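You operate a simulated robot arm through the tools that you are given. There is no shell and no other tool. Be economical: measure what you need, move in short steps, check, and stop when the job is done.

Carry out the task below with a simulated robot arm. There is one attempt and no reset: what you move stays moved.

## Task
Read the green cool box's tell-tale; put its rack in ACCEPT or REJECT.
Fine: COLD means ACCEPT, WARM means REJECT; close and clip the box again.

Only the result counts: the job must be done as asked and must still hold three seconds after the hand-in. Knocking over, shifting, dropping, spilling or breaking anything else fails it.

## Robot
A 6-joint arm with a two-finger gripper, hanging from a carriage that runs on a gantry, over the field with the corners [0.422, 1.881], [-0.958, 1.881], [-0.959, -0.219], [0.421, -0.219] (x, y) and turns from -30 to 657 degrees about z. Base frame: it is fixed where the carriage stands at the start and does not move with it; the origin is on the floor, on the carriage's upright axis, x ahead of it, y to its left, z up; the surface under the hand at the start is at about z = 0.9. Lengths are in m, angles in degrees, forces in N, time in s.
With the tool pointing down near the work surface it reaches from about 0.1 to 0.48 m from the robot's upright axis, wherever it stands. Its first joint turns from -166.0 to 166.0 degrees. Places, roughly: green cool box clip [0.5, -0.1, 1.1]; green cool box lid [0.6, -0.1, 1.1]. Payload 2.45 kg.
The TCP is the grasp point between the finger pads, 0.026 m short of the fingertips. In the tool frame z runs along the fingers and y along their closing line. Largest opening 0.096 m; the body of the gripper starts 0.069 m behind the TCP.
Orientation is that of the tool frame in the base frame, as a unit quaternion [x, y, z, w]. With the fingers straight down and closing along the base's y, the tool's x points along the base's -x, its y along +y and its z along -z.

## Interface
- The arm moves only by the tool nudge_tool. Its arguments are lists of equal length, an entry for each row: "delta_pos": the shift along the tool's x, y, z in units of 300 mm (1.0 is 300 mm), a list of three; "turn": the turn, a rotation vector about the tool's x, y, z in units of 90 degrees (1.0 is 90 degrees), a list of three. In form: {"delta_pos": [[x, y, z], ...], "turn": [[ax, ay, az], ...]}. A call has 1 to 10 rows; each row is the pose to reach, as a shift and turn from the pose commanded when the call began, along the tool's axes at that moment. "grip" is the gripper command, from -1 (shut) to 1 (fully open), values between in proportion, set as the call begins (left out, the last holds). A call with a number of a shift or a turn outside -1 to 1 is refused whole. Each row takes 0.2 s and may step no farther than 0.05 m and 8.6 degrees from the row before; otherwise, or with a gripper value out of range, the whole call is refused. Where a pose cannot be reached the arm comes as near as it can. A force on the tool above 90 N (or 10 N above the force at the start of the call, whichever is more), or a blocked arm, ends the call early, and 0.2 s more pass. Each finger halts on what it meets, pressing with about 44 N; the grip force reading is that of the motor and also rises with nothing between the fingers. The clock runs only during rows and for 0.2 s after the last one: add rows that repeat a pose to give the fingers time. The reply holds the time, the measured pose of the TCP, the force on the tool along the base axes, the opening and the grip force, in the units named above and with some noise, with the torque about the TCP (base axes, N m) and any sound that the robot's microphone picked up, and new pictures: "show" is both (left out), scene, wrist or none.
- Cameras (640 x 400 px; columns grow to the right, rows downward): "scene" is now at [0.2518, -0.0187, 1.8362]; the picture's right is [-0.33, -0.95, 0.00], its down [-0.88, 0.30, -0.36] and it looks along [0.34, -0.12, -0.93] (base axes); focal length 293 px, centre (320, 200). "wrist" rides on the gripper at [0.082, 0.003, -0.098] in the tool frame; the picture's right is [-0.04, 1.00, 0.00], its down [-0.73, -0.03, -0.68] and it looks along [-0.68, -0.03, 0.73] (tool axes); focal length 256 px, centre (320, 200). There is no depth. A picture from a camera that has moved, and an enlarged one, comes with that camera's place and axes in the base frame and with its lens.
- slide_trunk(by): slides the trunk up (or, below 0, down) by that many m; the arm and the scene camera ride with it, the base frame stays. It gives what a move gives, with no picture.
- drive_base(legs): drives the robot by 1 to 6 legs, each [ahead, left, turn to the left] in m, m and degrees, along the robot's own axes; the way and the turn of a leg run together, so that a leg with both is an arc; at most 1.5 m and 180 degrees a leg. The arm and the cameras ride along, it lands a little off, and it stops where it bumps. It keeps to its track: a leg is cut to what the track allows. It gives what a move gives, and a new picture of the scene camera.
- pan_tilt(pan, tilt): turns the head with the scene camera to pan (to the left, within 155 degrees either way) and tilt (down, from -29 to 69), counted from straight ahead of the robot. It gives what a move gives, and a new picture of the scene camera.
- enlarge(camera, box): a new picture of the part [left, top, right, bottom] of that camera's present view, enlarged. The clock stands still meanwhile.
- close_job(): hands the job in; it is judged then, once.

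Work in short steps. Places have to be worked out from the pictures, the camera data and where the tool is seen: move nearer, look again, correct. Check each grasp and each placing, and mend what went wrong. You have 120 turns and 260 pictures in all, those below and enlarged ones among them. Open the gripper and draw the arm clear of the work before you hand the job in, unless the task says otherwise; then end with one line.

The tools are called after ">>>" as a command line: name --argument value ..., lists and objects as JSON in quotes. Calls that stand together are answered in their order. nudge_tool: Moves the arm, as the interface text tells. Its arguments: {"type":"object","properties":{"delta_pos":{"type":"array","items":{"type":"array","items":{"type":"number"}}},"turn":{"type":"array","items":{"type":"array","items":{"type":"number"}}},"grip":{"type":"number"},"show":{"type":"string","enum":["both","scene","wrist","none"]}},"required":["delta_pos","turn"]} The other tools are called the same way: slide_trunk (by) slides the trunk up or down; drive_base (legs) drives the base; pan_tilt (pan, tilt) turns the head that bears the scene camera; enlarge (camera, box) takes an enlarged picture of a part of a camera's view; close_job () hands the job in.

At the start:

```text
time: 0.0
eef_pos: [0.3736, -0.105, 1.0001]
tcp_rot: [0.0, 1.0, -0.001, -0.001]
wrist_force: [0.7, 0.6, -1.0]
ft_torque: [0.0, -0.02, -0.01]
width: 0.0959
finger_force: 0.1
trunk travel left (down, up): [-0.575, 0.027]
robot x, y, heading: [-0.002, 0.0026, 0.2]
head pan, tilt: [-19.0, 68.8]
```

scene: 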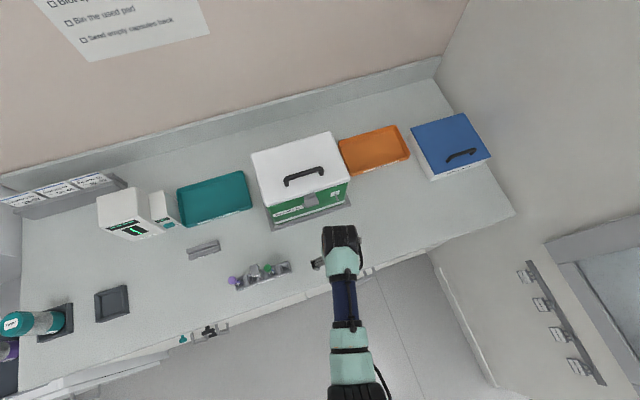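
wrist: 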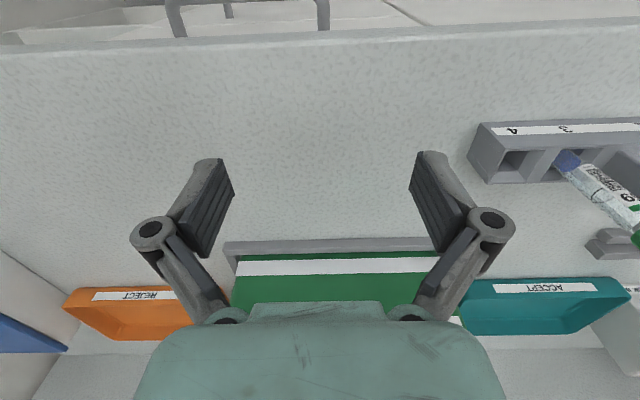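

The green box with the white lid stands between the teal (ACCEPT) and orange (REJECT) trays. I enlarge it to look at the clip and lid.

>>> enlarge --camera "scene" --box '[230, 110, 420, 240]'

>>> enlarge --camera "scene" --box '[0, 0, 260, 160]'

```text
3.08 times, centred on (325, 175) of scene
camera zoom: at [0.2518, -0.0187, 1.8362], right [-0.33, -0.95, 0.0], down [-0.88, 0.3, -0.36], along [0.34, -0.12, -0.93], focal length 900 px, centre (305, 277)
```

zoom: 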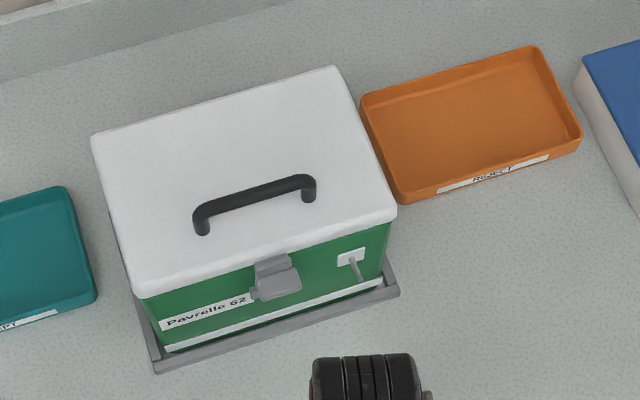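

```text
2.46 times, centred on (130, 80) of scene
camera zoom: at [0.2518, -0.0187, 1.8362], right [-0.33, -0.95, 0.0], down [-0.88, 0.3, -0.36], along [0.34, -0.12, -0.93], focal length 720 px, centre (788, 495)
```

zoom: 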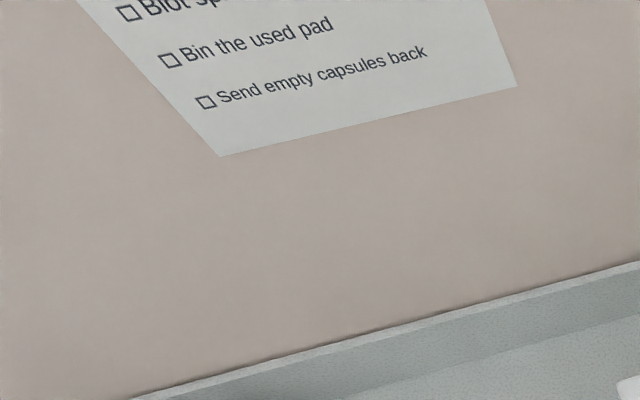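

The clip is at about (0.53, -0.09), and there is a small plate with a lever or peg on the right of the box front. I back the carriage off and look at the front from a lower angle.

>>> drive_base --legs '[[-0.4, 0, 0]]'

>>> pan_tilt --pan -8 --tilt 45

```text
time: 2.5
eef_pos: [-0.0271, -0.1058, 1.0002]
tcp_rot: [-0.001, 1.0, 0.0, 0.0]
wrist_force: [1.0, -0.9, -0.1]
ft_torque: [0.01, -0.01, -0.01]
width: 0.0958
finger_force: 0.0
trunk travel left (down, up): [-0.575, 0.027]
robot x, y, heading: [-0.3993, -0.0011, -0.1]
head pan, tilt: [-19.0, 68.8]
camera scene: at [-0.1502, -0.0186, 1.8362], right [-0.32, -0.95, 0.0], down [-0.88, 0.3, -0.36], along [0.34, -0.12, -0.93], focal length 293 px, centre (320, 200)
```

scene: 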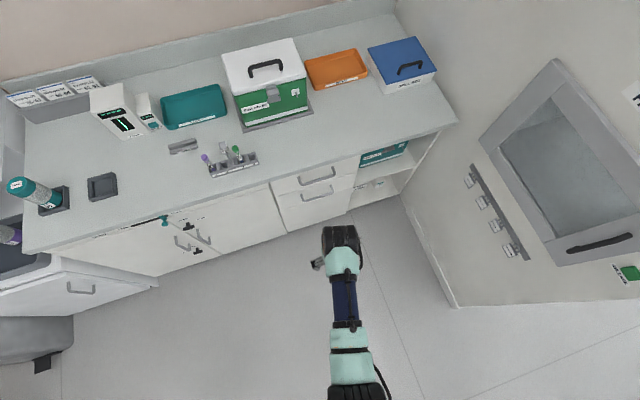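

```text
time: 3.4
eef_pos: [-0.0271, -0.1046, 0.9998]
tcp_rot: [-0.001, 1.0, 0.0, 0.0]
wrist_force: [-0.5, -0.1, 0.2]
ft_torque: [0.0, -0.01, -0.02]
width: 0.096
finger_force: 0.0
trunk travel left (down, up): [-0.575, 0.027]
robot x, y, heading: [-0.4003, -0.0007, -0.0]
head pan, tilt: [-8.0, 45.0]
camera scene: at [-0.1226, -0.0117, 1.865], right [-0.14, -0.99, 0.0], down [-0.7, 0.1, -0.71], along [0.7, -0.1, -0.71], focal length 293 px, centre (320, 200)
```

scene: 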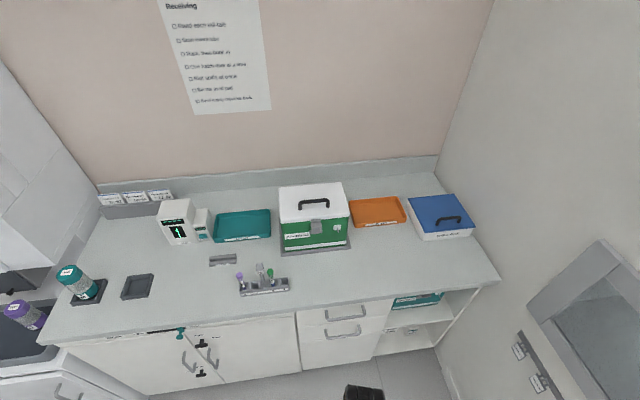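

Good overview. I enlarge the notice and the box front.

>>> enlarge --camera "scene" --box '[150, 0, 290, 120]'

>>> enlarge --camera "scene" --box '[270, 175, 360, 260]'

>>> enlarge --camera "scene" --box '[100, 180, 300, 305]'

```text
3.33 times, centred on (220, 60) of scene
camera zoom: at [-0.1226, -0.0117, 1.865], right [-0.14, -0.99, 0.0], down [-0.7, 0.1, -0.71], along [0.7, -0.1, -0.71], focal length 975 px, centre (653, 667)
```

zoom: 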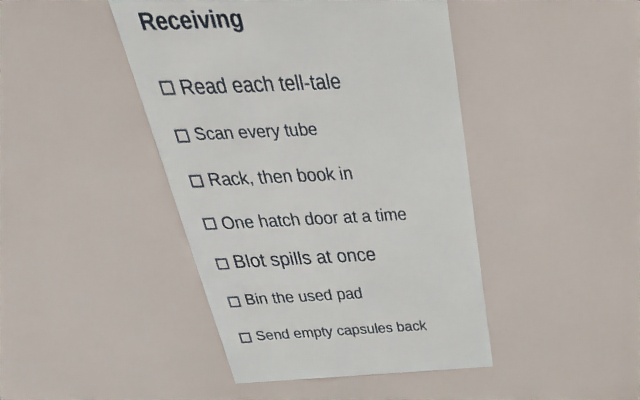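

```text
4.71 times, centred on (315, 218) of scene
camera zoom: at [-0.1226, -0.0117, 1.865], right [-0.14, -0.99, 0.0], down [-0.7, 0.1, -0.71], along [0.7, -0.1, -0.71], focal length 1377 px, centre (344, 118)
```

zoom: 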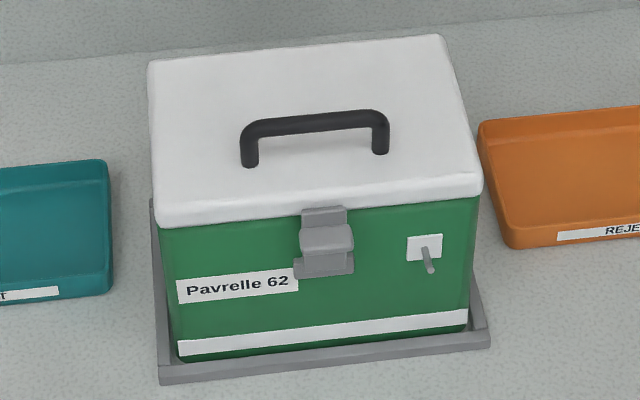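

```text
3.20 times, centred on (200, 242) of scene
camera zoom: at [-0.1226, -0.0117, 1.865], right [-0.14, -0.99, 0.0], down [-0.7, 0.1, -0.71], along [0.7, -0.1, -0.71], focal length 936 px, centre (704, 64)
```

zoom: 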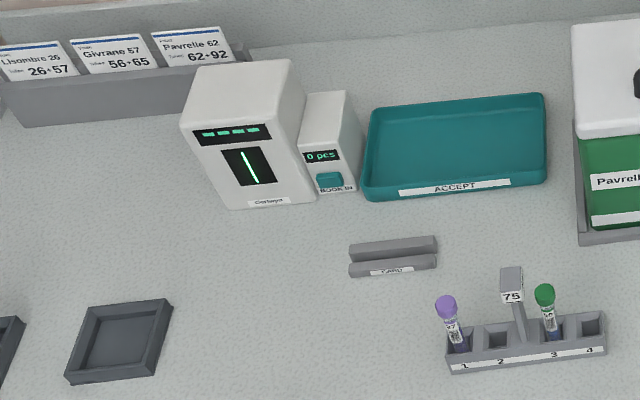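

I lower the trunk to view the box front more squarely.

>>> slide_trunk --by -0.45

>>> pan_tilt --pan -6 --tilt 27

>>> enlarge --camera "scene" --box '[250, 130, 390, 270]'

```text
refused: -0.45 is not a number from -0.4 to 0.4
```

```text
time: 4.2
eef_pos: [-0.0256, -0.1045, 1.0001]
tcp_rot: [-0.001, 1.0, 0.0, 0.0]
wrist_force: [0.2, -0.7, 0.4]
ft_torque: [0.01, -0.02, -0.03]
width: 0.0961
finger_force: 0.0
trunk travel left (down, up): [-0.575, 0.027]
robot x, y, heading: [-0.4017, -0.0016, 0.2]
head pan, tilt: [-6.0, 27.0]
camera scene: at [-0.1121, -0.0099, 1.8923], right [-0.1, -0.99, 0.0], down [-0.45, 0.05, -0.89], along [0.89, -0.09, -0.45], focal length 293 px, centre (320, 200)
```

scene: 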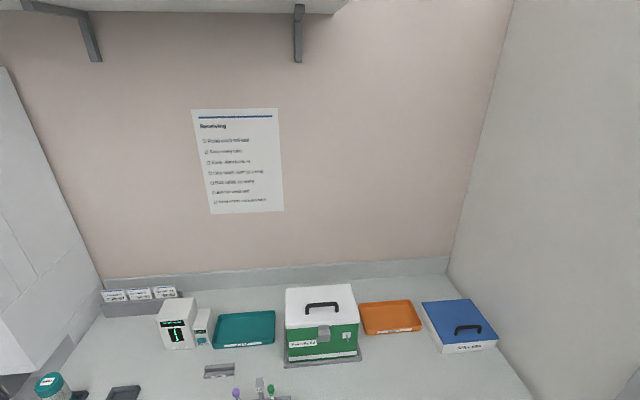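

```text
2.86 times, centred on (320, 200) of scene
camera zoom: at [-0.1121, -0.0099, 1.8923], right [-0.1, -0.99, 0.0], down [-0.45, 0.05, -0.89], along [0.89, -0.09, -0.45], focal length 836 px, centre (320, 200)
```

zoom: 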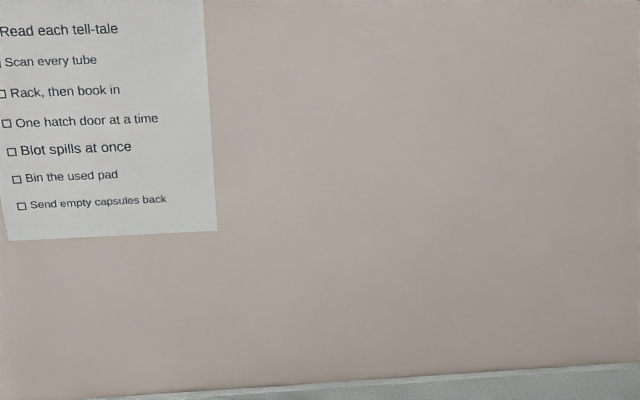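

The slide limit is 0.4 a call; lowering by 0.4 now.

>>> slide_trunk --by -0.4

>>> enlarge --camera "scene" --box '[270, 150, 370, 250]'

```text
time: 8.0
eef_pos: [-0.0267, -0.1039, 0.6014]
tcp_rot: [-0.001, 1.0, 0.001, 0.0]
wrist_force: [0.2, 0.1, 0.0]
ft_torque: [0.02, -0.01, -0.01]
width: 0.096
finger_force: 0.1
trunk travel left (down, up): [-0.175, 0.427]
robot x, y, heading: [-0.4033, -0.0, 0.1]
head pan, tilt: [-6.0, 27.0]
```

```text
4.00 times, centred on (320, 200) of scene
camera zoom: at [-0.112, -0.0099, 1.4924], right [-0.1, -0.99, 0.0], down [-0.45, 0.05, -0.89], along [0.89, -0.09, -0.45], focal length 1170 px, centre (320, 200)
```

zoom: 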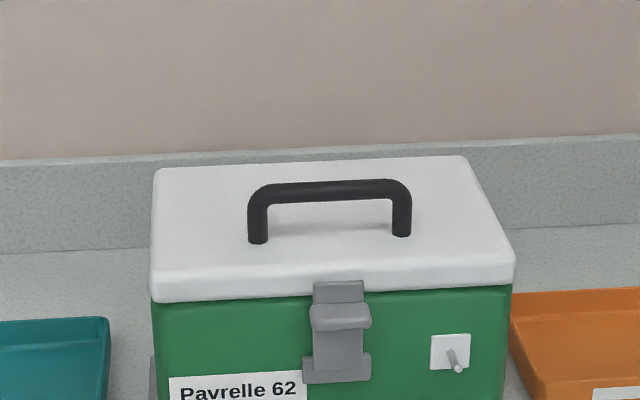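

>>> enlarge --camera "scene" --box '[300, 215, 370, 260]'

```text
8.89 times, centred on (335, 238) of scene
camera zoom: at [-0.112, -0.0099, 1.4924], right [-0.1, -0.99, 0.0], down [-0.45, 0.05, -0.89], along [0.89, -0.09, -0.45], focal length 2601 px, centre (187, -133)
```

zoom: 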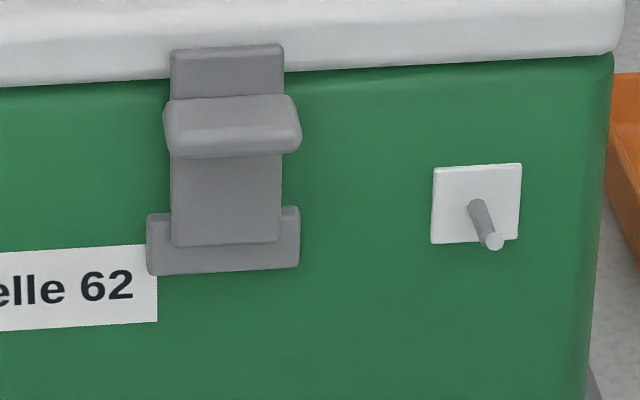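

The clip is a plate hinged at a lower bracket, with a thumb lip at about (0.53, -0.09, 1.08). I raise the trunk, drive up to just in front of it and look with the wrist camera.

>>> slide_trunk --by 0.4

>>> nudge_tool --delta_pos '[[0, 0, -0.13], [0, 0, -0.26], [0, 0, -0.3]]' --turn '[[0, 0, 0], [0, 0, 0], [0, 0, 0]]' --show "none"

>>> drive_base --legs '[[0.45, 0, 0]]'

>>> nudge_tool --delta_pos '[[0, 0.03, 0]]' --turn '[[0, 0, 0]]'

```text
time: 11.9
eef_pos: [-0.0271, -0.1037, 1.0003]
tcp_rot: [0.0, 1.0, 0.001, 0.0]
wrist_force: [-0.1, -0.4, 0.0]
ft_torque: [0.04, -0.03, 0.01]
width: 0.096
finger_force: 0.0
trunk travel left (down, up): [-0.575, 0.027]
robot x, y, heading: [-0.4018, 0.0015, 0.0]
head pan, tilt: [-6.0, 27.0]
```

```text
time: 12.7
eef_pos: [-0.0274, -0.1043, 1.091]
tcp_rot: [-0.001, 1.0, -0.001, 0.0]
wrist_force: [-0.4, -0.3, -0.3]
ft_torque: [-0.01, -0.03, 0.01]
width: 0.0959
finger_force: 0.0
trunk travel left (down, up): [-0.575, 0.027]
robot x, y, heading: [-0.3995, -0.0016, 0.3]
head pan, tilt: [-6.0, 27.0]
```

```text
time: 15.4
eef_pos: [0.4213, -0.1033, 1.0912]
tcp_rot: [0.0, 1.0, 0.0, 0.0]
wrist_force: [0.3, 0.0, -0.2]
ft_torque: [0.01, 0.0, 0.02]
width: 0.0961
finger_force: 0.0
trunk travel left (down, up): [-0.575, 0.027]
robot x, y, heading: [0.0484, -0.0009, 0.3]
head pan, tilt: [-6.0, 27.0]
camera scene: at [0.3375, -0.0094, 1.8924], right [-0.1, -0.99, 0.0], down [-0.45, 0.05, -0.89], along [0.89, -0.09, -0.45], focal length 293 px, centre (320, 200)
```

scene: 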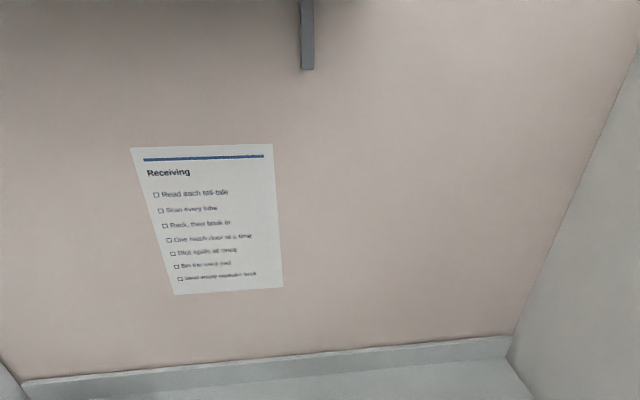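

```text
time: 15.8
eef_pos: [0.4223, -0.0944, 1.0904]
tcp_rot: [-0.001, 1.0, 0.0, 0.0]
wrist_force: [-0.8, 0.4, -0.7]
ft_torque: [0.02, -0.01, -0.05]
width: 0.096
finger_force: 0.0
trunk travel left (down, up): [-0.575, 0.027]
robot x, y, heading: [0.0512, 0.0006, 0.1]
head pan, tilt: [-6.0, 27.0]
camera scene: at [0.3376, -0.0094, 1.8924], right [-0.1, -0.99, 0.0], down [-0.45, 0.05, -0.89], along [0.89, -0.09, -0.45], focal length 293 px, centre (320, 200)
camera wrist: at [0.3422, -0.0914, 1.1891], right [0.04, 1.0, 0.0], down [0.73, -0.03, 0.68], along [0.68, -0.03, -0.73], focal length 256 px, centre (320, 200)
```

scene: 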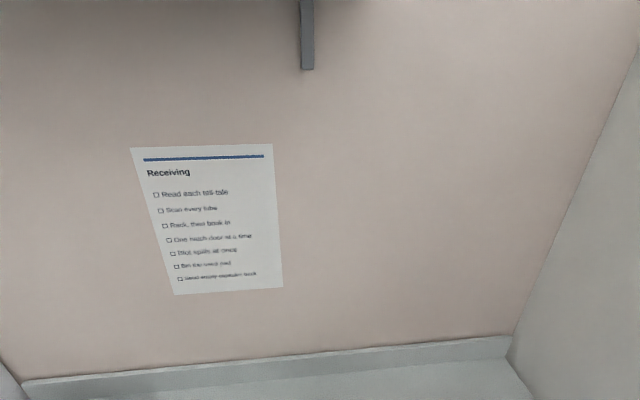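
wrist: 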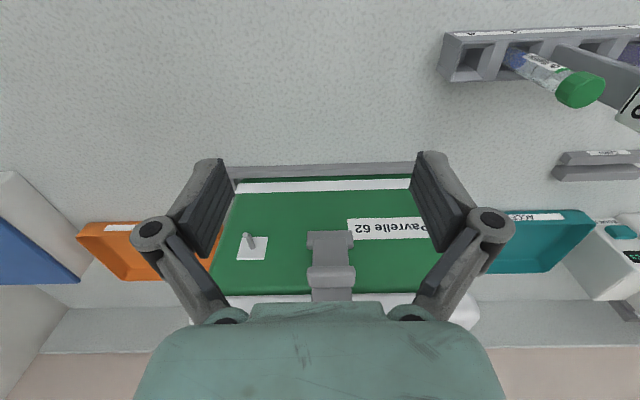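

The lip is at about (0.526, -0.091, 1.081). I narrow the gripper to 6 cm, approach to x=0.508 and tilt the head towards the box.

>>> pan_tilt --pan -25 --tilt 66

>>> nudge_tool --delta_pos '[[-0.13, 0.013, 0.023], [-0.26, 0.013, 0.023], [-0.286, 0.013, 0.023]]' --turn '[[0, 0, 0], [0, 0, 0], [0, 0, 0]]' --grip 0.3

```text
time: 16.8
eef_pos: [0.4227, -0.0955, 1.0907]
tcp_rot: [-0.001, 1.0, -0.001, -0.001]
wrist_force: [0.2, 0.5, -0.2]
ft_torque: [-0.01, 0.0, -0.01]
width: 0.0961
finger_force: 0.0
trunk travel left (down, up): [-0.575, 0.027]
robot x, y, heading: [0.0476, -0.0017, 0.5]
head pan, tilt: [-25.0, 66.0]
camera scene: at [0.3005, -0.025, 1.839], right [-0.42, -0.91, 0.0], down [-0.83, 0.38, -0.41], along [0.37, -0.17, -0.91], focal length 293 px, centre (320, 200)
```

scene: 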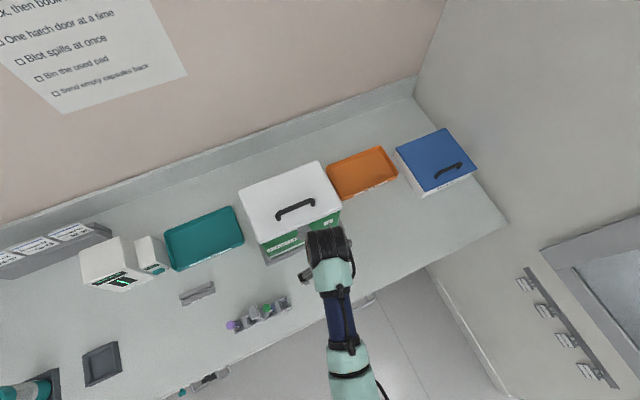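

```text
time: 17.6
eef_pos: [0.509, -0.0908, 1.0831]
tcp_rot: [-0.001, 1.0, -0.001, -0.001]
wrist_force: [0.2, 0.1, 0.4]
ft_torque: [-0.02, 0.0, 0.02]
width: 0.0623
finger_force: 0.0
trunk travel left (down, up): [-0.575, 0.027]
robot x, y, heading: [0.0502, -0.0025, 0.0]
head pan, tilt: [-25.0, 66.0]
camera scene: at [0.3004, -0.025, 1.839], right [-0.42, -0.91, 0.0], down [-0.83, 0.39, -0.41], along [0.37, -0.17, -0.91], focal length 293 px, centre (320, 200)
camera wrist: at [0.4279, -0.0875, 1.1823], right [0.04, 1.0, 0.0], down [0.73, -0.03, 0.68], along [0.68, -0.03, -0.73], focal length 256 px, centre (320, 200)
```

scene: 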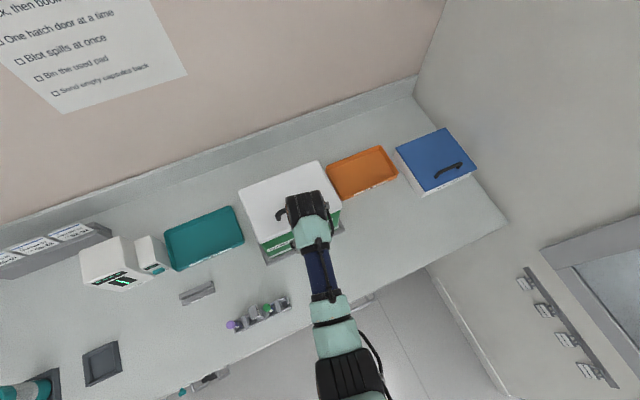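
wrist: 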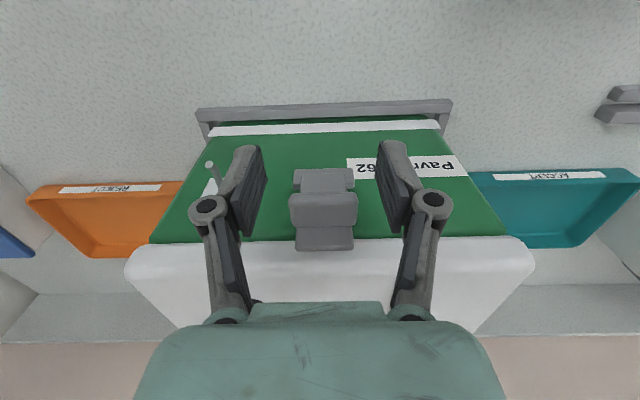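

The lip sits centred between the fingers at x≈0.528. I go forward 14 mm and check before closing.

>>> nudge_tool --delta_pos '[[-0.025, 0, 0.006], [-0.045, 0, 0.006]]' --turn '[[0, 0, 0], [0, 0, 0]]' --show "wrist"

>>> enlarge --camera "wrist" --box '[190, 100, 450, 300]'

```text
time: 18.2
eef_pos: [0.5211, -0.0909, 1.0821]
tcp_rot: [-0.001, 1.0, 0.0, 0.0]
wrist_force: [0.1, 0.7, -0.7]
ft_torque: [0.01, 0.0, 0.0]
width: 0.0622
finger_force: 0.1
trunk travel left (down, up): [-0.575, 0.027]
robot x, y, heading: [0.0455, -0.0026, -0.0]
head pan, tilt: [-25.0, 66.0]
camera wrist: at [0.4411, -0.0874, 1.1802], right [0.04, 1.0, 0.0], down [0.73, -0.03, 0.68], along [0.68, -0.03, -0.73], focal length 256 px, centre (320, 200)
```

wrist: 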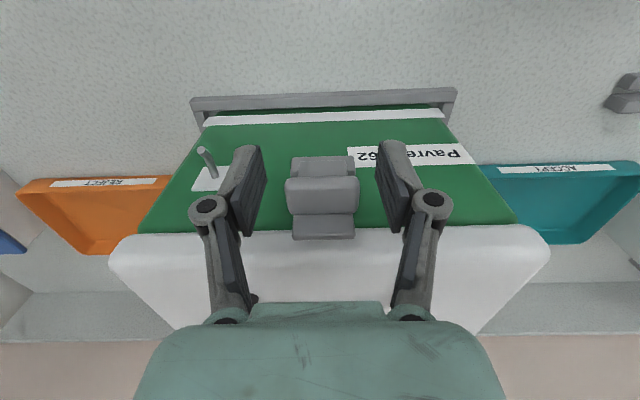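

```text
2.00 times, centred on (320, 200) of wrist
camera zoom: at [0.4411, -0.0874, 1.1802], right [0.04, 1.0, 0.0], down [0.73, -0.03, 0.68], along [0.68, -0.03, -0.73], focal length 512 px, centre (320, 200)
```

zoom: 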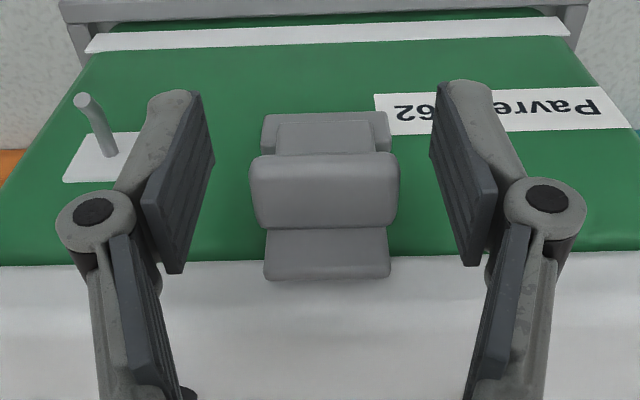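

The lip lies between the pads. I move 4 mm more forward and close on it.

>>> nudge_tool --delta_pos '[[-0.015, 0, 0]]' --turn '[[0, 0, 0]]' --show "none"

>>> nudge_tool --delta_pos '[[0, 0, 0], [0, 0, 0], [0, 0, 0]]' --turn '[[0, 0, 0], [0, 0, 0], [0, 0, 0]]' --grip -0.6 --show "wrist"

```text
time: 18.6
eef_pos: [0.5265, -0.0904, 1.0814]
tcp_rot: [-0.001, 1.0, 0.0, 0.001]
wrist_force: [0.5, 0.1, -0.5]
ft_torque: [0.03, 0.0, 0.0]
width: 0.0624
finger_force: 0.1
trunk travel left (down, up): [-0.575, 0.027]
robot x, y, heading: [0.0463, 0.0037, -0.1]
head pan, tilt: [-25.0, 66.0]
```

```text
time: 19.4
eef_pos: [0.5267, -0.0896, 1.0806]
tcp_rot: [-0.001, 1.0, 0.0, 0.0]
wrist_force: [-1.7, 4.9, 2.7]
ft_torque: [0.1, -0.02, 0.03]
width: 0.0384
finger_force: 43.5
trunk travel left (down, up): [-0.575, 0.027]
robot x, y, heading: [0.0476, -0.0043, 0.1]
head pan, tilt: [-25.0, 66.0]
camera wrist: at [0.4456, -0.0867, 1.1804], right [0.04, 1.0, 0.0], down [0.73, -0.03, 0.68], along [0.68, -0.03, -0.73], focal length 256 px, centre (320, 200)
```

wrist: 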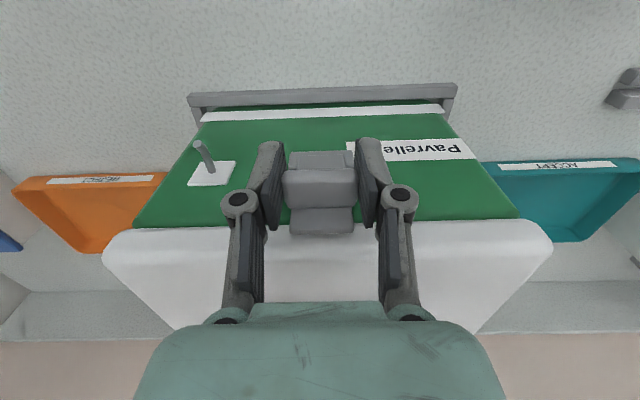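

Gripped (3.8 cm wide). I pull the lip outward along a small arc about the lower bracket.

>>> nudge_tool --delta_pos '[[0.02, 0, 0.006], [0.041, 0, 0.019]]' --turn '[[0, 0, 0], [0, 0, 0]]' --show "wrist"

```text
time: 20.0
eef_pos: [0.5182, -0.0904, 1.0789]
tcp_rot: [-0.001, 1.0, 0.0, 0.004]
wrist_force: [11.9, 4.3, 18.7]
ft_torque: [-0.1, -1.06, -0.01]
width: 0.0389
finger_force: 43.4
trunk travel left (down, up): [-0.575, 0.027]
robot x, y, heading: [0.0484, 0.0002, 0.0]
head pan, tilt: [-25.0, 66.0]
camera wrist: at [0.4369, -0.0872, 1.1769], right [0.04, 1.0, 0.0], down [0.73, -0.03, 0.68], along [0.68, -0.03, -0.73], focal length 256 px, centre (320, 200)
```

wrist: 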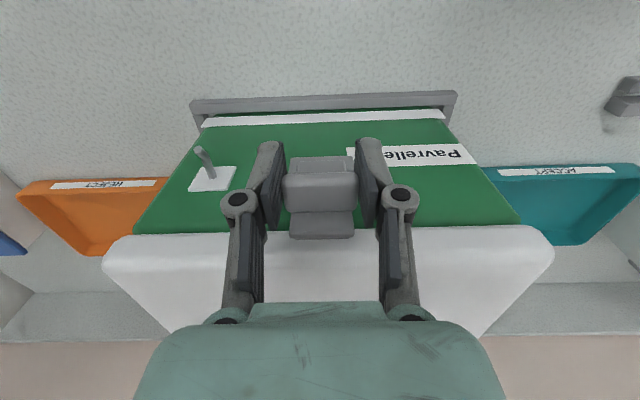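

The lip moved 8 mm out with modest resistance. I enlarge to see whether the plate is swinging from the lid or the box is moving.

>>> enlarge --camera "wrist" --box '[220, 120, 420, 260]'

```text
2.86 times, centred on (320, 190) of wrist
camera zoom: at [0.4369, -0.0872, 1.1769], right [0.04, 1.0, 0.0], down [0.73, -0.03, 0.68], along [0.68, -0.03, -0.73], focal length 731 px, centre (320, 229)
```

zoom: 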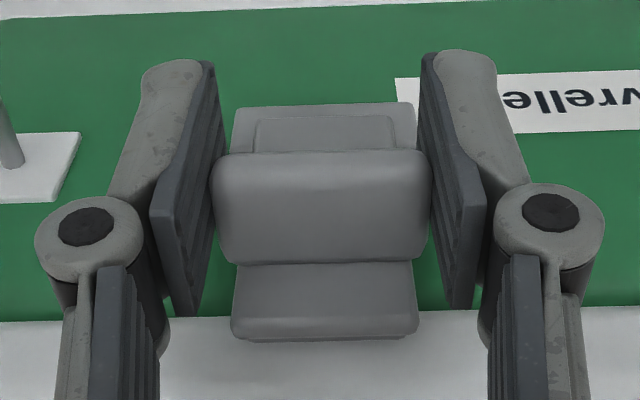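

The reaction is upward, so I pressed down too much. I pull purely outward with z restored and see which way the clip wants to go.

>>> nudge_tool --delta_pos '[[0.0, 0, -0.015], [0.02, 0, -0.015]]' --turn '[[0, 0, 0], [0, 0, 0]]' --show "wrist"

>>> enlarge --camera "wrist" --box '[220, 120, 420, 260]'

```text
time: 20.6
eef_pos: [0.5081, -0.0892, 1.0798]
tcp_rot: [-0.002, 1.0, 0.0, -0.002]
wrist_force: [21.6, -0.7, -26.8]
ft_torque: [-0.08, -0.48, 0.0]
width: 0.0387
finger_force: 43.7
trunk travel left (down, up): [-0.575, 0.027]
robot x, y, heading: [0.0514, 0.0032, 0.1]
head pan, tilt: [-25.0, 66.0]
camera wrist: at [0.428, -0.0871, 1.1776], right [0.04, 1.0, 0.0], down [0.73, -0.03, 0.68], along [0.68, -0.03, -0.73], focal length 256 px, centre (320, 200)
```

wrist: 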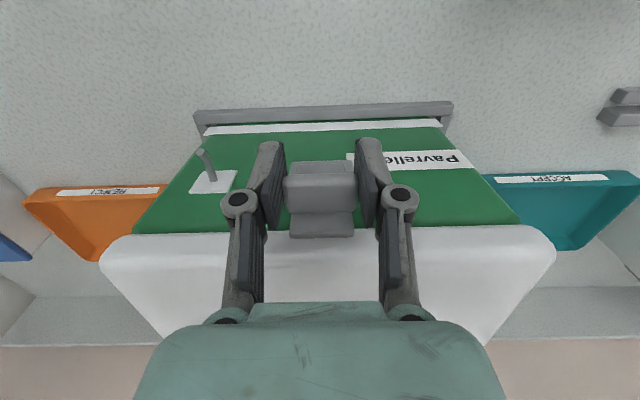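

```text
2.86 times, centred on (320, 190) of wrist
camera zoom: at [0.428, -0.0871, 1.1776], right [0.04, 1.0, 0.0], down [0.73, -0.03, 0.68], along [0.68, -0.03, -0.73], focal length 731 px, centre (320, 229)
```

zoom: 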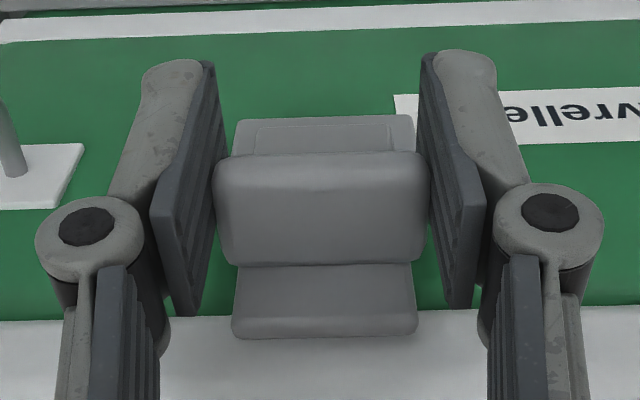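

The lid edge seems to have followed the tool, so the box may be tipping. I check with the scene camera before anything else.

>>> enlarge --camera "scene" --box '[220, 130, 410, 270]'

```text
2.86 times, centred on (315, 200) of scene
camera zoom: at [0.3011, -0.025, 1.8387], right [-0.42, -0.91, 0.0], down [-0.83, 0.39, -0.41], along [0.37, -0.17, -0.91], focal length 836 px, centre (334, 200)
```

zoom: 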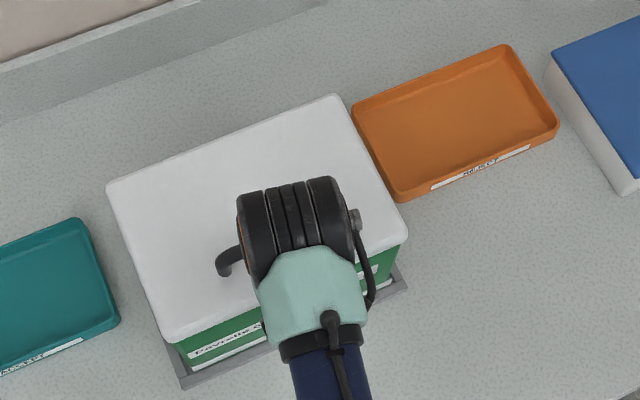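

I return the lip to its original position gently, then compare the same view.

>>> nudge_tool --delta_pos '[[-0.02, 0, 0], [-0.04, 0, 0], [-0.06, 0, 0], [-0.06, 0, 0]]' --turn '[[0, 0, 0], [0, 0, 0], [0, 0, 0], [0, 0, 0]]' --show "wrist"

>>> enlarge --camera "scene" --box '[220, 130, 410, 270]'

```text
time: 21.6
eef_pos: [0.5241, -0.0907, 1.0794]
tcp_rot: [0.0, 1.0, 0.0, -0.002]
wrist_force: [-14.4, 0.9, 12.4]
ft_torque: [0.05, 0.44, -0.13]
width: 0.0383
finger_force: 44.2
trunk travel left (down, up): [-0.575, 0.027]
robot x, y, heading: [0.045, -0.0007, 0.0]
head pan, tilt: [-25.0, 66.0]
camera wrist: at [0.4433, -0.0875, 1.1789], right [0.04, 1.0, 0.0], down [0.74, -0.03, 0.68], along [0.68, -0.03, -0.74], focal length 256 px, centre (320, 200)
```

wrist: 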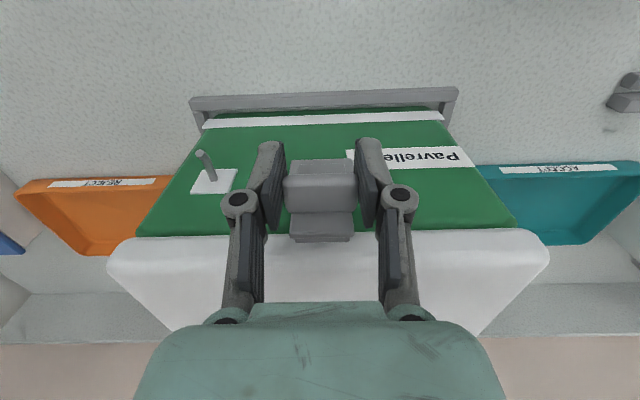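

```text
2.86 times, centred on (315, 200) of scene
camera zoom: at [0.2996, -0.025, 1.8389], right [-0.42, -0.91, 0.0], down [-0.83, 0.39, -0.41], along [0.37, -0.17, -0.91], focal length 836 px, centre (334, 200)
```

zoom: 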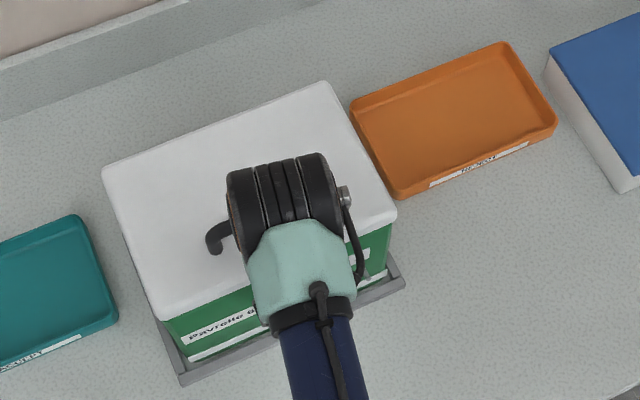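

The box tipped and is back; a straight pull with a non-rotating grip is wrong. I'll release, regrip without load, and then rotate the tool together with the clip about its bracket (a couple rather than a pull).

>>> nudge_tool --delta_pos '[[0, 0, 0], [0, 0, 0]]' --turn '[[0, 0, 0], [0, 0, 0]]' --grip 0.2 --show "wrist"

>>> enlarge --camera "wrist" --box '[220, 120, 420, 260]'

>>> enlarge --camera "scene" --box '[220, 130, 410, 270]'

```text
time: 22.2
eef_pos: [0.5263, -0.0903, 1.0799]
tcp_rot: [-0.001, 1.0, 0.0, 0.0]
wrist_force: [-0.8, -0.1, 0.4]
ft_torque: [0.0, 0.02, -0.03]
width: 0.0576
finger_force: 0.0
trunk travel left (down, up): [-0.575, 0.027]
robot x, y, heading: [0.0481, 0.0004, 0.0]
head pan, tilt: [-25.0, 66.0]
camera wrist: at [0.4454, -0.0875, 1.1788], right [0.04, 1.0, 0.0], down [0.73, -0.03, 0.68], along [0.68, -0.03, -0.73], focal length 256 px, centre (320, 200)
```

wrist: 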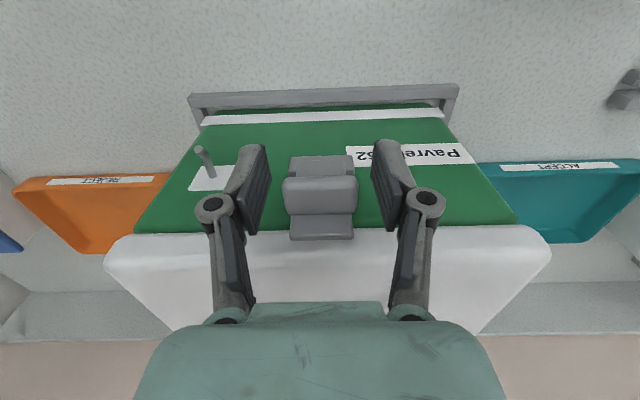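

```text
2.86 times, centred on (320, 190) of wrist
camera zoom: at [0.4454, -0.0875, 1.1788], right [0.04, 1.0, 0.0], down [0.73, -0.03, 0.68], along [0.68, -0.03, -0.73], focal length 731 px, centre (320, 229)
```

zoom: 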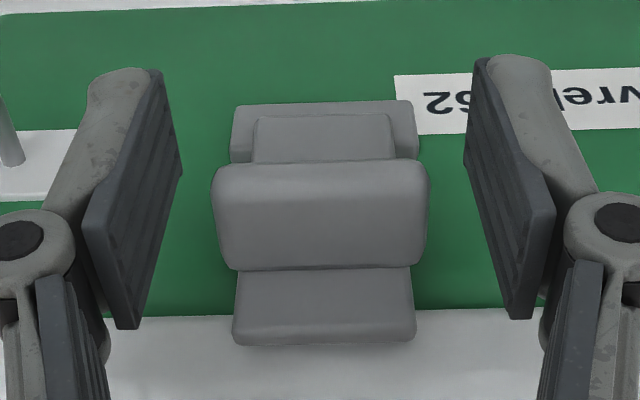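

```text
2.86 times, centred on (315, 200) of scene
camera zoom: at [0.3005, -0.025, 1.8389], right [-0.42, -0.91, 0.0], down [-0.83, 0.39, -0.41], along [0.37, -0.17, -0.91], focal length 836 px, centre (334, 200)
```

zoom: 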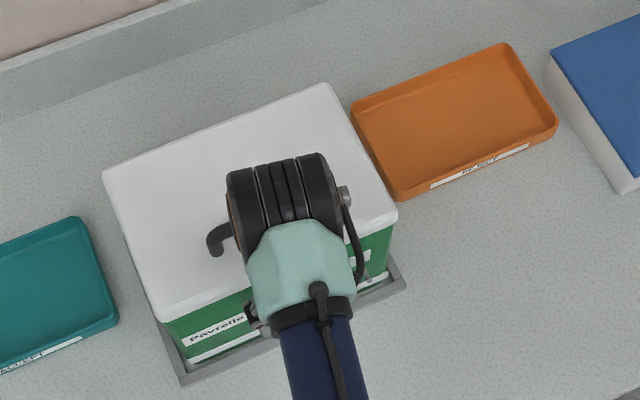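

All back in place. I regrip and rotate 8°, then 12°, about the bracket.

>>> nudge_tool --delta_pos '[[0, 0, 0], [0, 0, 0], [0, 0, 0]]' --turn '[[0, 0, 0], [0, 0, 0], [0, 0, 0]]' --grip -0.6 --show "none"

>>> nudge_tool --delta_pos '[[0.008, 0, 0.003], [0.0167, 0, 0.0073], [0.0245, 0, 0.0115]]' --turn '[[0, -0.0444, 0], [0, -0.0889, 0], [0, -0.1333, 0]]' --show "wrist"

>>> enlarge --camera "scene" --box '[220, 130, 410, 270]'

```text
time: 23.0
eef_pos: [0.5262, -0.0916, 1.0801]
tcp_rot: [-0.001, 1.0, -0.001, -0.001]
wrist_force: [0.3, -0.4, 1.0]
ft_torque: [-0.03, -0.02, -0.1]
width: 0.0385
finger_force: 44.2
trunk travel left (down, up): [-0.575, 0.027]
robot x, y, heading: [0.048, -0.003, 0.3]
head pan, tilt: [-25.0, 66.0]
```

```text
time: 23.8
eef_pos: [0.5165, -0.0903, 1.0757]
tcp_rot: [-0.001, 0.995, 0.0, 0.105]
wrist_force: [-3.0, -1.9, 0.3]
ft_torque: [-0.15, 0.5, -0.22]
width: 0.0385
finger_force: 44.0
trunk travel left (down, up): [-0.575, 0.027]
robot x, y, heading: [0.0481, -0.0015, -0.1]
head pan, tilt: [-25.0, 66.0]
camera wrist: at [0.4176, -0.0874, 1.1556], right [0.04, 1.0, 0.01], down [0.58, -0.03, 0.82], along [0.82, -0.03, -0.58], focal length 256 px, centre (320, 200)
```

wrist: 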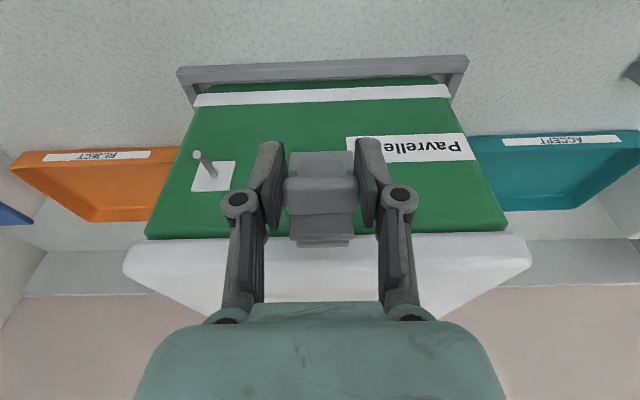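

```text
2.86 times, centred on (315, 200) of scene
camera zoom: at [0.3001, -0.0251, 1.8386], right [-0.42, -0.91, 0.0], down [-0.83, 0.39, -0.41], along [0.37, -0.17, -0.91], focal length 836 px, centre (334, 200)
```

zoom: 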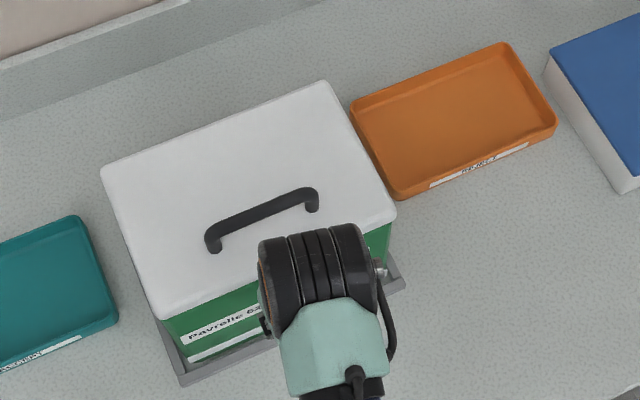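

The clip swings nicely and the box stays still. I continue the same rotation another 40°.

>>> nudge_tool --delta_pos '[[0.0167, 0, 0.0072], [0.0323, 0, 0.0167], [0.0464, 0, 0.0283], [0.0588, 0, 0.0417], [0.0691, 0, 0.0567]]' --turn '[[0, -0.0889, 0], [0, -0.1778, 0], [0, -0.2667, 0], [0, -0.3556, 0], [0, -0.4444, 0]]' --show "both"

```text
time: 25.0
eef_pos: [0.5017, -0.0887, 1.0558]
tcp_rot: [0.0, 0.899, 0.001, 0.438]
wrist_force: [-0.9, 3.4, -9.8]
ft_torque: [0.42, 0.52, 0.3]
width: 0.0382
finger_force: 44.5
trunk travel left (down, up): [-0.575, 0.027]
robot x, y, heading: [0.0469, 0.0016, 0.0]
head pan, tilt: [-25.0, 66.0]
camera scene: at [0.3002, -0.0247, 1.8388], right [-0.42, -0.91, 0.0], down [-0.83, 0.39, -0.41], along [0.37, -0.17, -0.91], focal length 293 px, centre (320, 200)
camera wrist: at [0.374, -0.0866, 1.052], right [0.02, 1.0, 0.03], down [-0.08, -0.03, 1.0], along [1.0, -0.03, 0.08], focal length 256 px, centre (320, 200)
```

scene: 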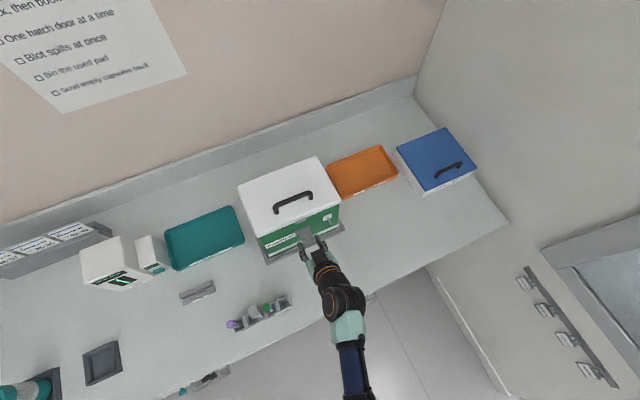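
wrist: 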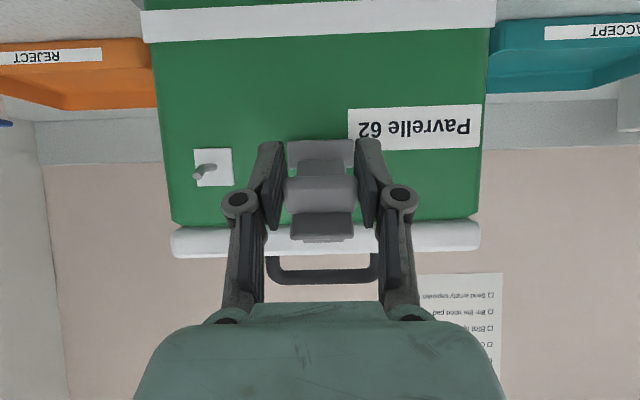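

The clip is ~50° open. I turn it 24° further and then let go.

>>> nudge_tool --delta_pos '[[0.0167, 0, 0.0072], [0.0323, 0, 0.0167], [0.0464, 0, 0.0283]]' --turn '[[0, -0.0889, 0], [0, -0.1778, 0], [0, -0.2667, 0]]' --show "none"

>>> nudge_tool --delta_pos '[[0, 0, 0], [0, 0, 0]]' --turn '[[0, 0, 0], [0, 0, 0]]' --grip 0.3 --show "both"

```text
time: 25.8
eef_pos: [0.4984, -0.0904, 1.0374]
tcp_rot: [-0.001, 0.79, 0.0, 0.613]
wrist_force: [0.1, 2.1, -12.6]
ft_torque: [-0.33, 1.4, 0.35]
width: 0.0386
finger_force: 43.7
trunk travel left (down, up): [-0.575, 0.027]
robot x, y, heading: [0.0472, -0.003, 0.0]
head pan, tilt: [-25.0, 66.0]
```

```text
time: 26.4
eef_pos: [0.5002, -0.0909, 1.0394]
tcp_rot: [-0.001, 0.788, 0.001, 0.615]
wrist_force: [0.0, 0.4, -0.6]
ft_torque: [-0.01, 0.04, 0.02]
width: 0.0624
finger_force: 0.1
trunk travel left (down, up): [-0.575, 0.027]
robot x, y, heading: [0.0502, -0.0009, 0.4]
head pan, tilt: [-25.0, 66.0]
camera scene: at [0.3004, -0.025, 1.839], right [-0.42, -0.91, 0.0], down [-0.83, 0.39, -0.41], along [0.37, -0.17, -0.91], focal length 293 px, centre (320, 200)
camera wrist: at [0.386, -0.0877, 0.9849], right [0.01, 1.0, 0.04], down [-0.48, -0.03, 0.88], along [0.88, -0.03, 0.48], focal length 256 px, centre (320, 200)
```

scene: 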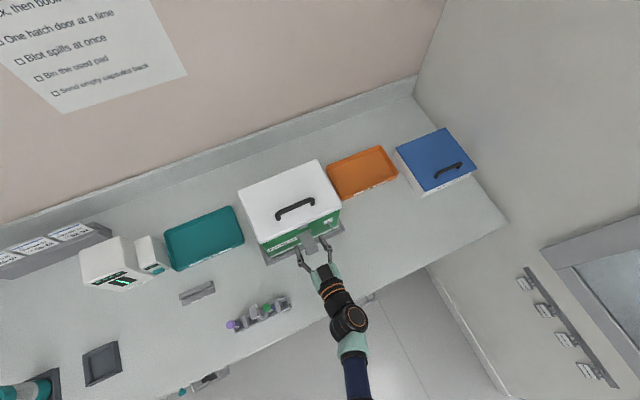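
wrist: 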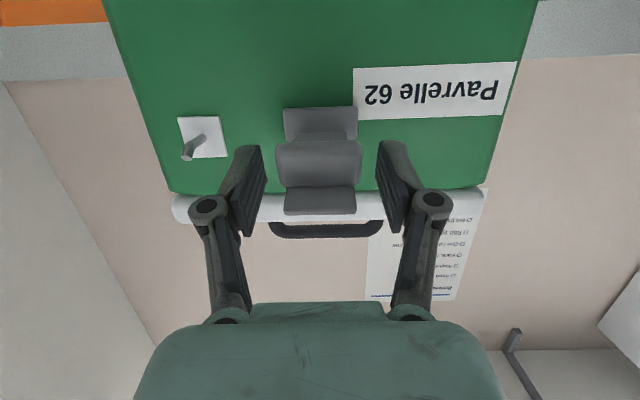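

The clip stays open at about 76°. I back the fingers off it, then rotate the tool back to vertical while rising.

>>> nudge_tool --delta_pos '[[0, 0, -0.12], [0, 0, -0.24], [0, 0, -0.3]]' --turn '[[0, 0, 0], [0, 0, 0], [0, 0, 0]]' --show "none"

>>> nudge_tool --delta_pos '[[-0.0539, 0, -0.0133], [-0.1078, 0, -0.0266], [-0.1617, 0, -0.04], [-0.2156, 0, -0.0532], [-0.2695, 0, -0.0665], [-0.3234, 0, -0.08], [-0.3773, 0, -0.093], [-0.4312, 0, -0.1064], [-0.485, 0, -0.12]]' --turn '[[0, 0.0938, 0], [0, 0.1876, 0], [0, 0.2814, 0], [0, 0.3752, 0], [0, 0.469, 0], [0, 0.5628, 0], [0, 0.6566, 0], [0, 0.7504, 0], [0, 0.8442, 0]]' --show "both"

```text
time: 27.2
eef_pos: [0.4131, -0.0912, 1.0622]
tcp_rot: [-0.001, 0.788, 0.001, 0.615]
wrist_force: [-0.6, 0.6, 0.6]
ft_torque: [-0.01, -0.01, 0.0]
width: 0.0626
finger_force: 0.0
trunk travel left (down, up): [-0.575, 0.027]
robot x, y, heading: [0.0455, 0.0022, 0.2]
head pan, tilt: [-25.0, 66.0]
```

```text
time: 29.2
eef_pos: [0.4273, -0.0934, 1.1541]
tcp_rot: [0.0, 1.0, 0.0, 0.0]
wrist_force: [-0.5, -0.5, -0.7]
ft_torque: [0.01, 0.0, 0.0]
width: 0.0624
finger_force: 0.1
out of reach, approached as far as the arm can: row 8, 9
trunk travel left (down, up): [-0.575, 0.027]
robot x, y, heading: [0.0455, -0.0005, 0.2]
head pan, tilt: [-25.0, 66.0]
camera scene: at [0.3003, -0.025, 1.8389], right [-0.42, -0.91, 0.0], down [-0.83, 0.39, -0.41], along [0.37, -0.17, -0.91], focal length 293 px, centre (320, 200)
camera wrist: at [0.3455, -0.0905, 1.2535], right [0.04, 1.0, 0.0], down [0.73, -0.03, 0.68], along [0.68, -0.03, -0.73], focal length 256 px, centre (320, 200)
```

scene: 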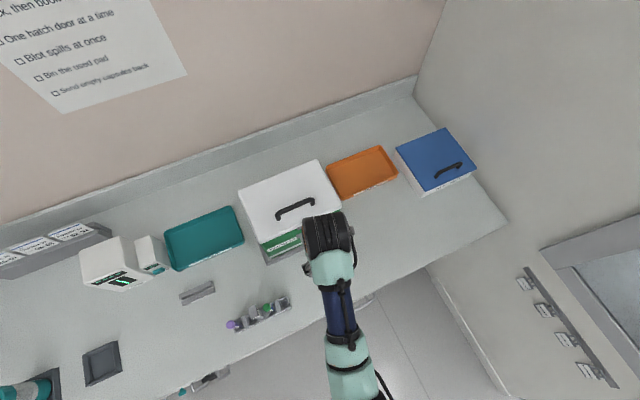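
wrist: 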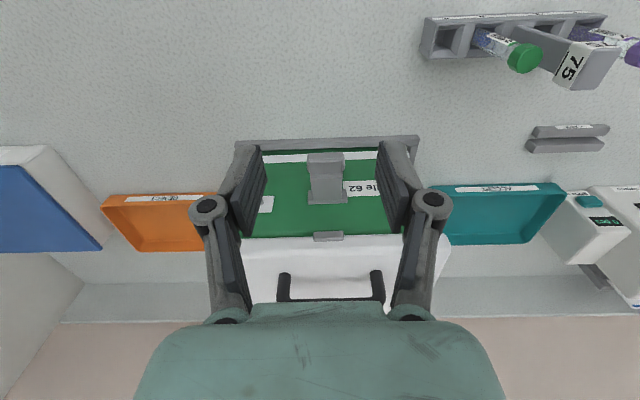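

The clip hangs open. The bar of the handle I judge at about (0.595, -0.088, 1.14). I'll roll the tool 90° so the fingers can close across the bar, then pitch it towards the lid.

>>> nudge_tool --delta_pos '[[0.05, 0, 0.06], [0.1, 0, 0.12], [0.1, 0, 0.15], [0.1, 0, 0.15], [0.1, 0, 0.15], [0.1, 0, 0.15]]' --turn '[[0, 0, 0.09], [0, 0, 0.18], [0, 0, 0.27], [0, 0, 0.36], [0, 0, 0.45], [0, 0, 0.5]]' --show "none"

>>> nudge_tool --delta_pos '[[0, 0, 0], [0, 0, 0], [0, 0, 0], [0, 0, 0], [0, 0, 0], [0, 0, 0]]' --turn '[[0, 0, 0.09], [0, 0, 0.18], [0, 0, 0.27], [0, 0, 0.36], [0, 0, 0.45], [0, 0, 0.5]]' --show "wrist"

```text
time: 30.6
eef_pos: [0.3971, -0.0945, 1.1098]
tcp_rot: [0.383, 0.924, -0.001, 0.0]
wrist_force: [-0.4, -0.6, 0.4]
ft_torque: [0.0, 0.0, 0.0]
width: 0.0624
finger_force: 0.0
trunk travel left (down, up): [-0.575, 0.027]
robot x, y, heading: [0.0476, 0.0003, 0.3]
head pan, tilt: [-25.0, 66.0]
```

```text
time: 32.0
eef_pos: [0.3974, -0.0942, 1.1095]
tcp_rot: [0.707, 0.707, 0.001, 0.0]
wrist_force: [-0.1, -0.4, 0.0]
ft_torque: [0.02, -0.01, 0.01]
width: 0.0622
finger_force: 0.0
trunk travel left (down, up): [-0.575, 0.027]
robot x, y, heading: [0.0448, 0.0036, 0.0]
head pan, tilt: [-25.0, 66.0]
camera wrist: at [0.4011, -0.0128, 1.2085], right [1.0, -0.04, 0.0], down [-0.03, -0.73, 0.68], along [-0.03, -0.68, -0.73], focal length 256 px, centre (320, 200)
```

wrist: 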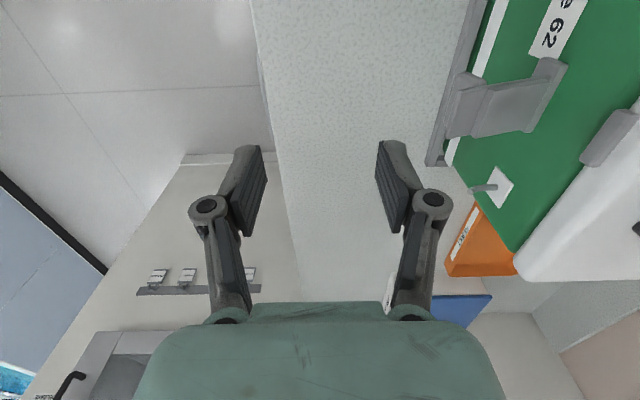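

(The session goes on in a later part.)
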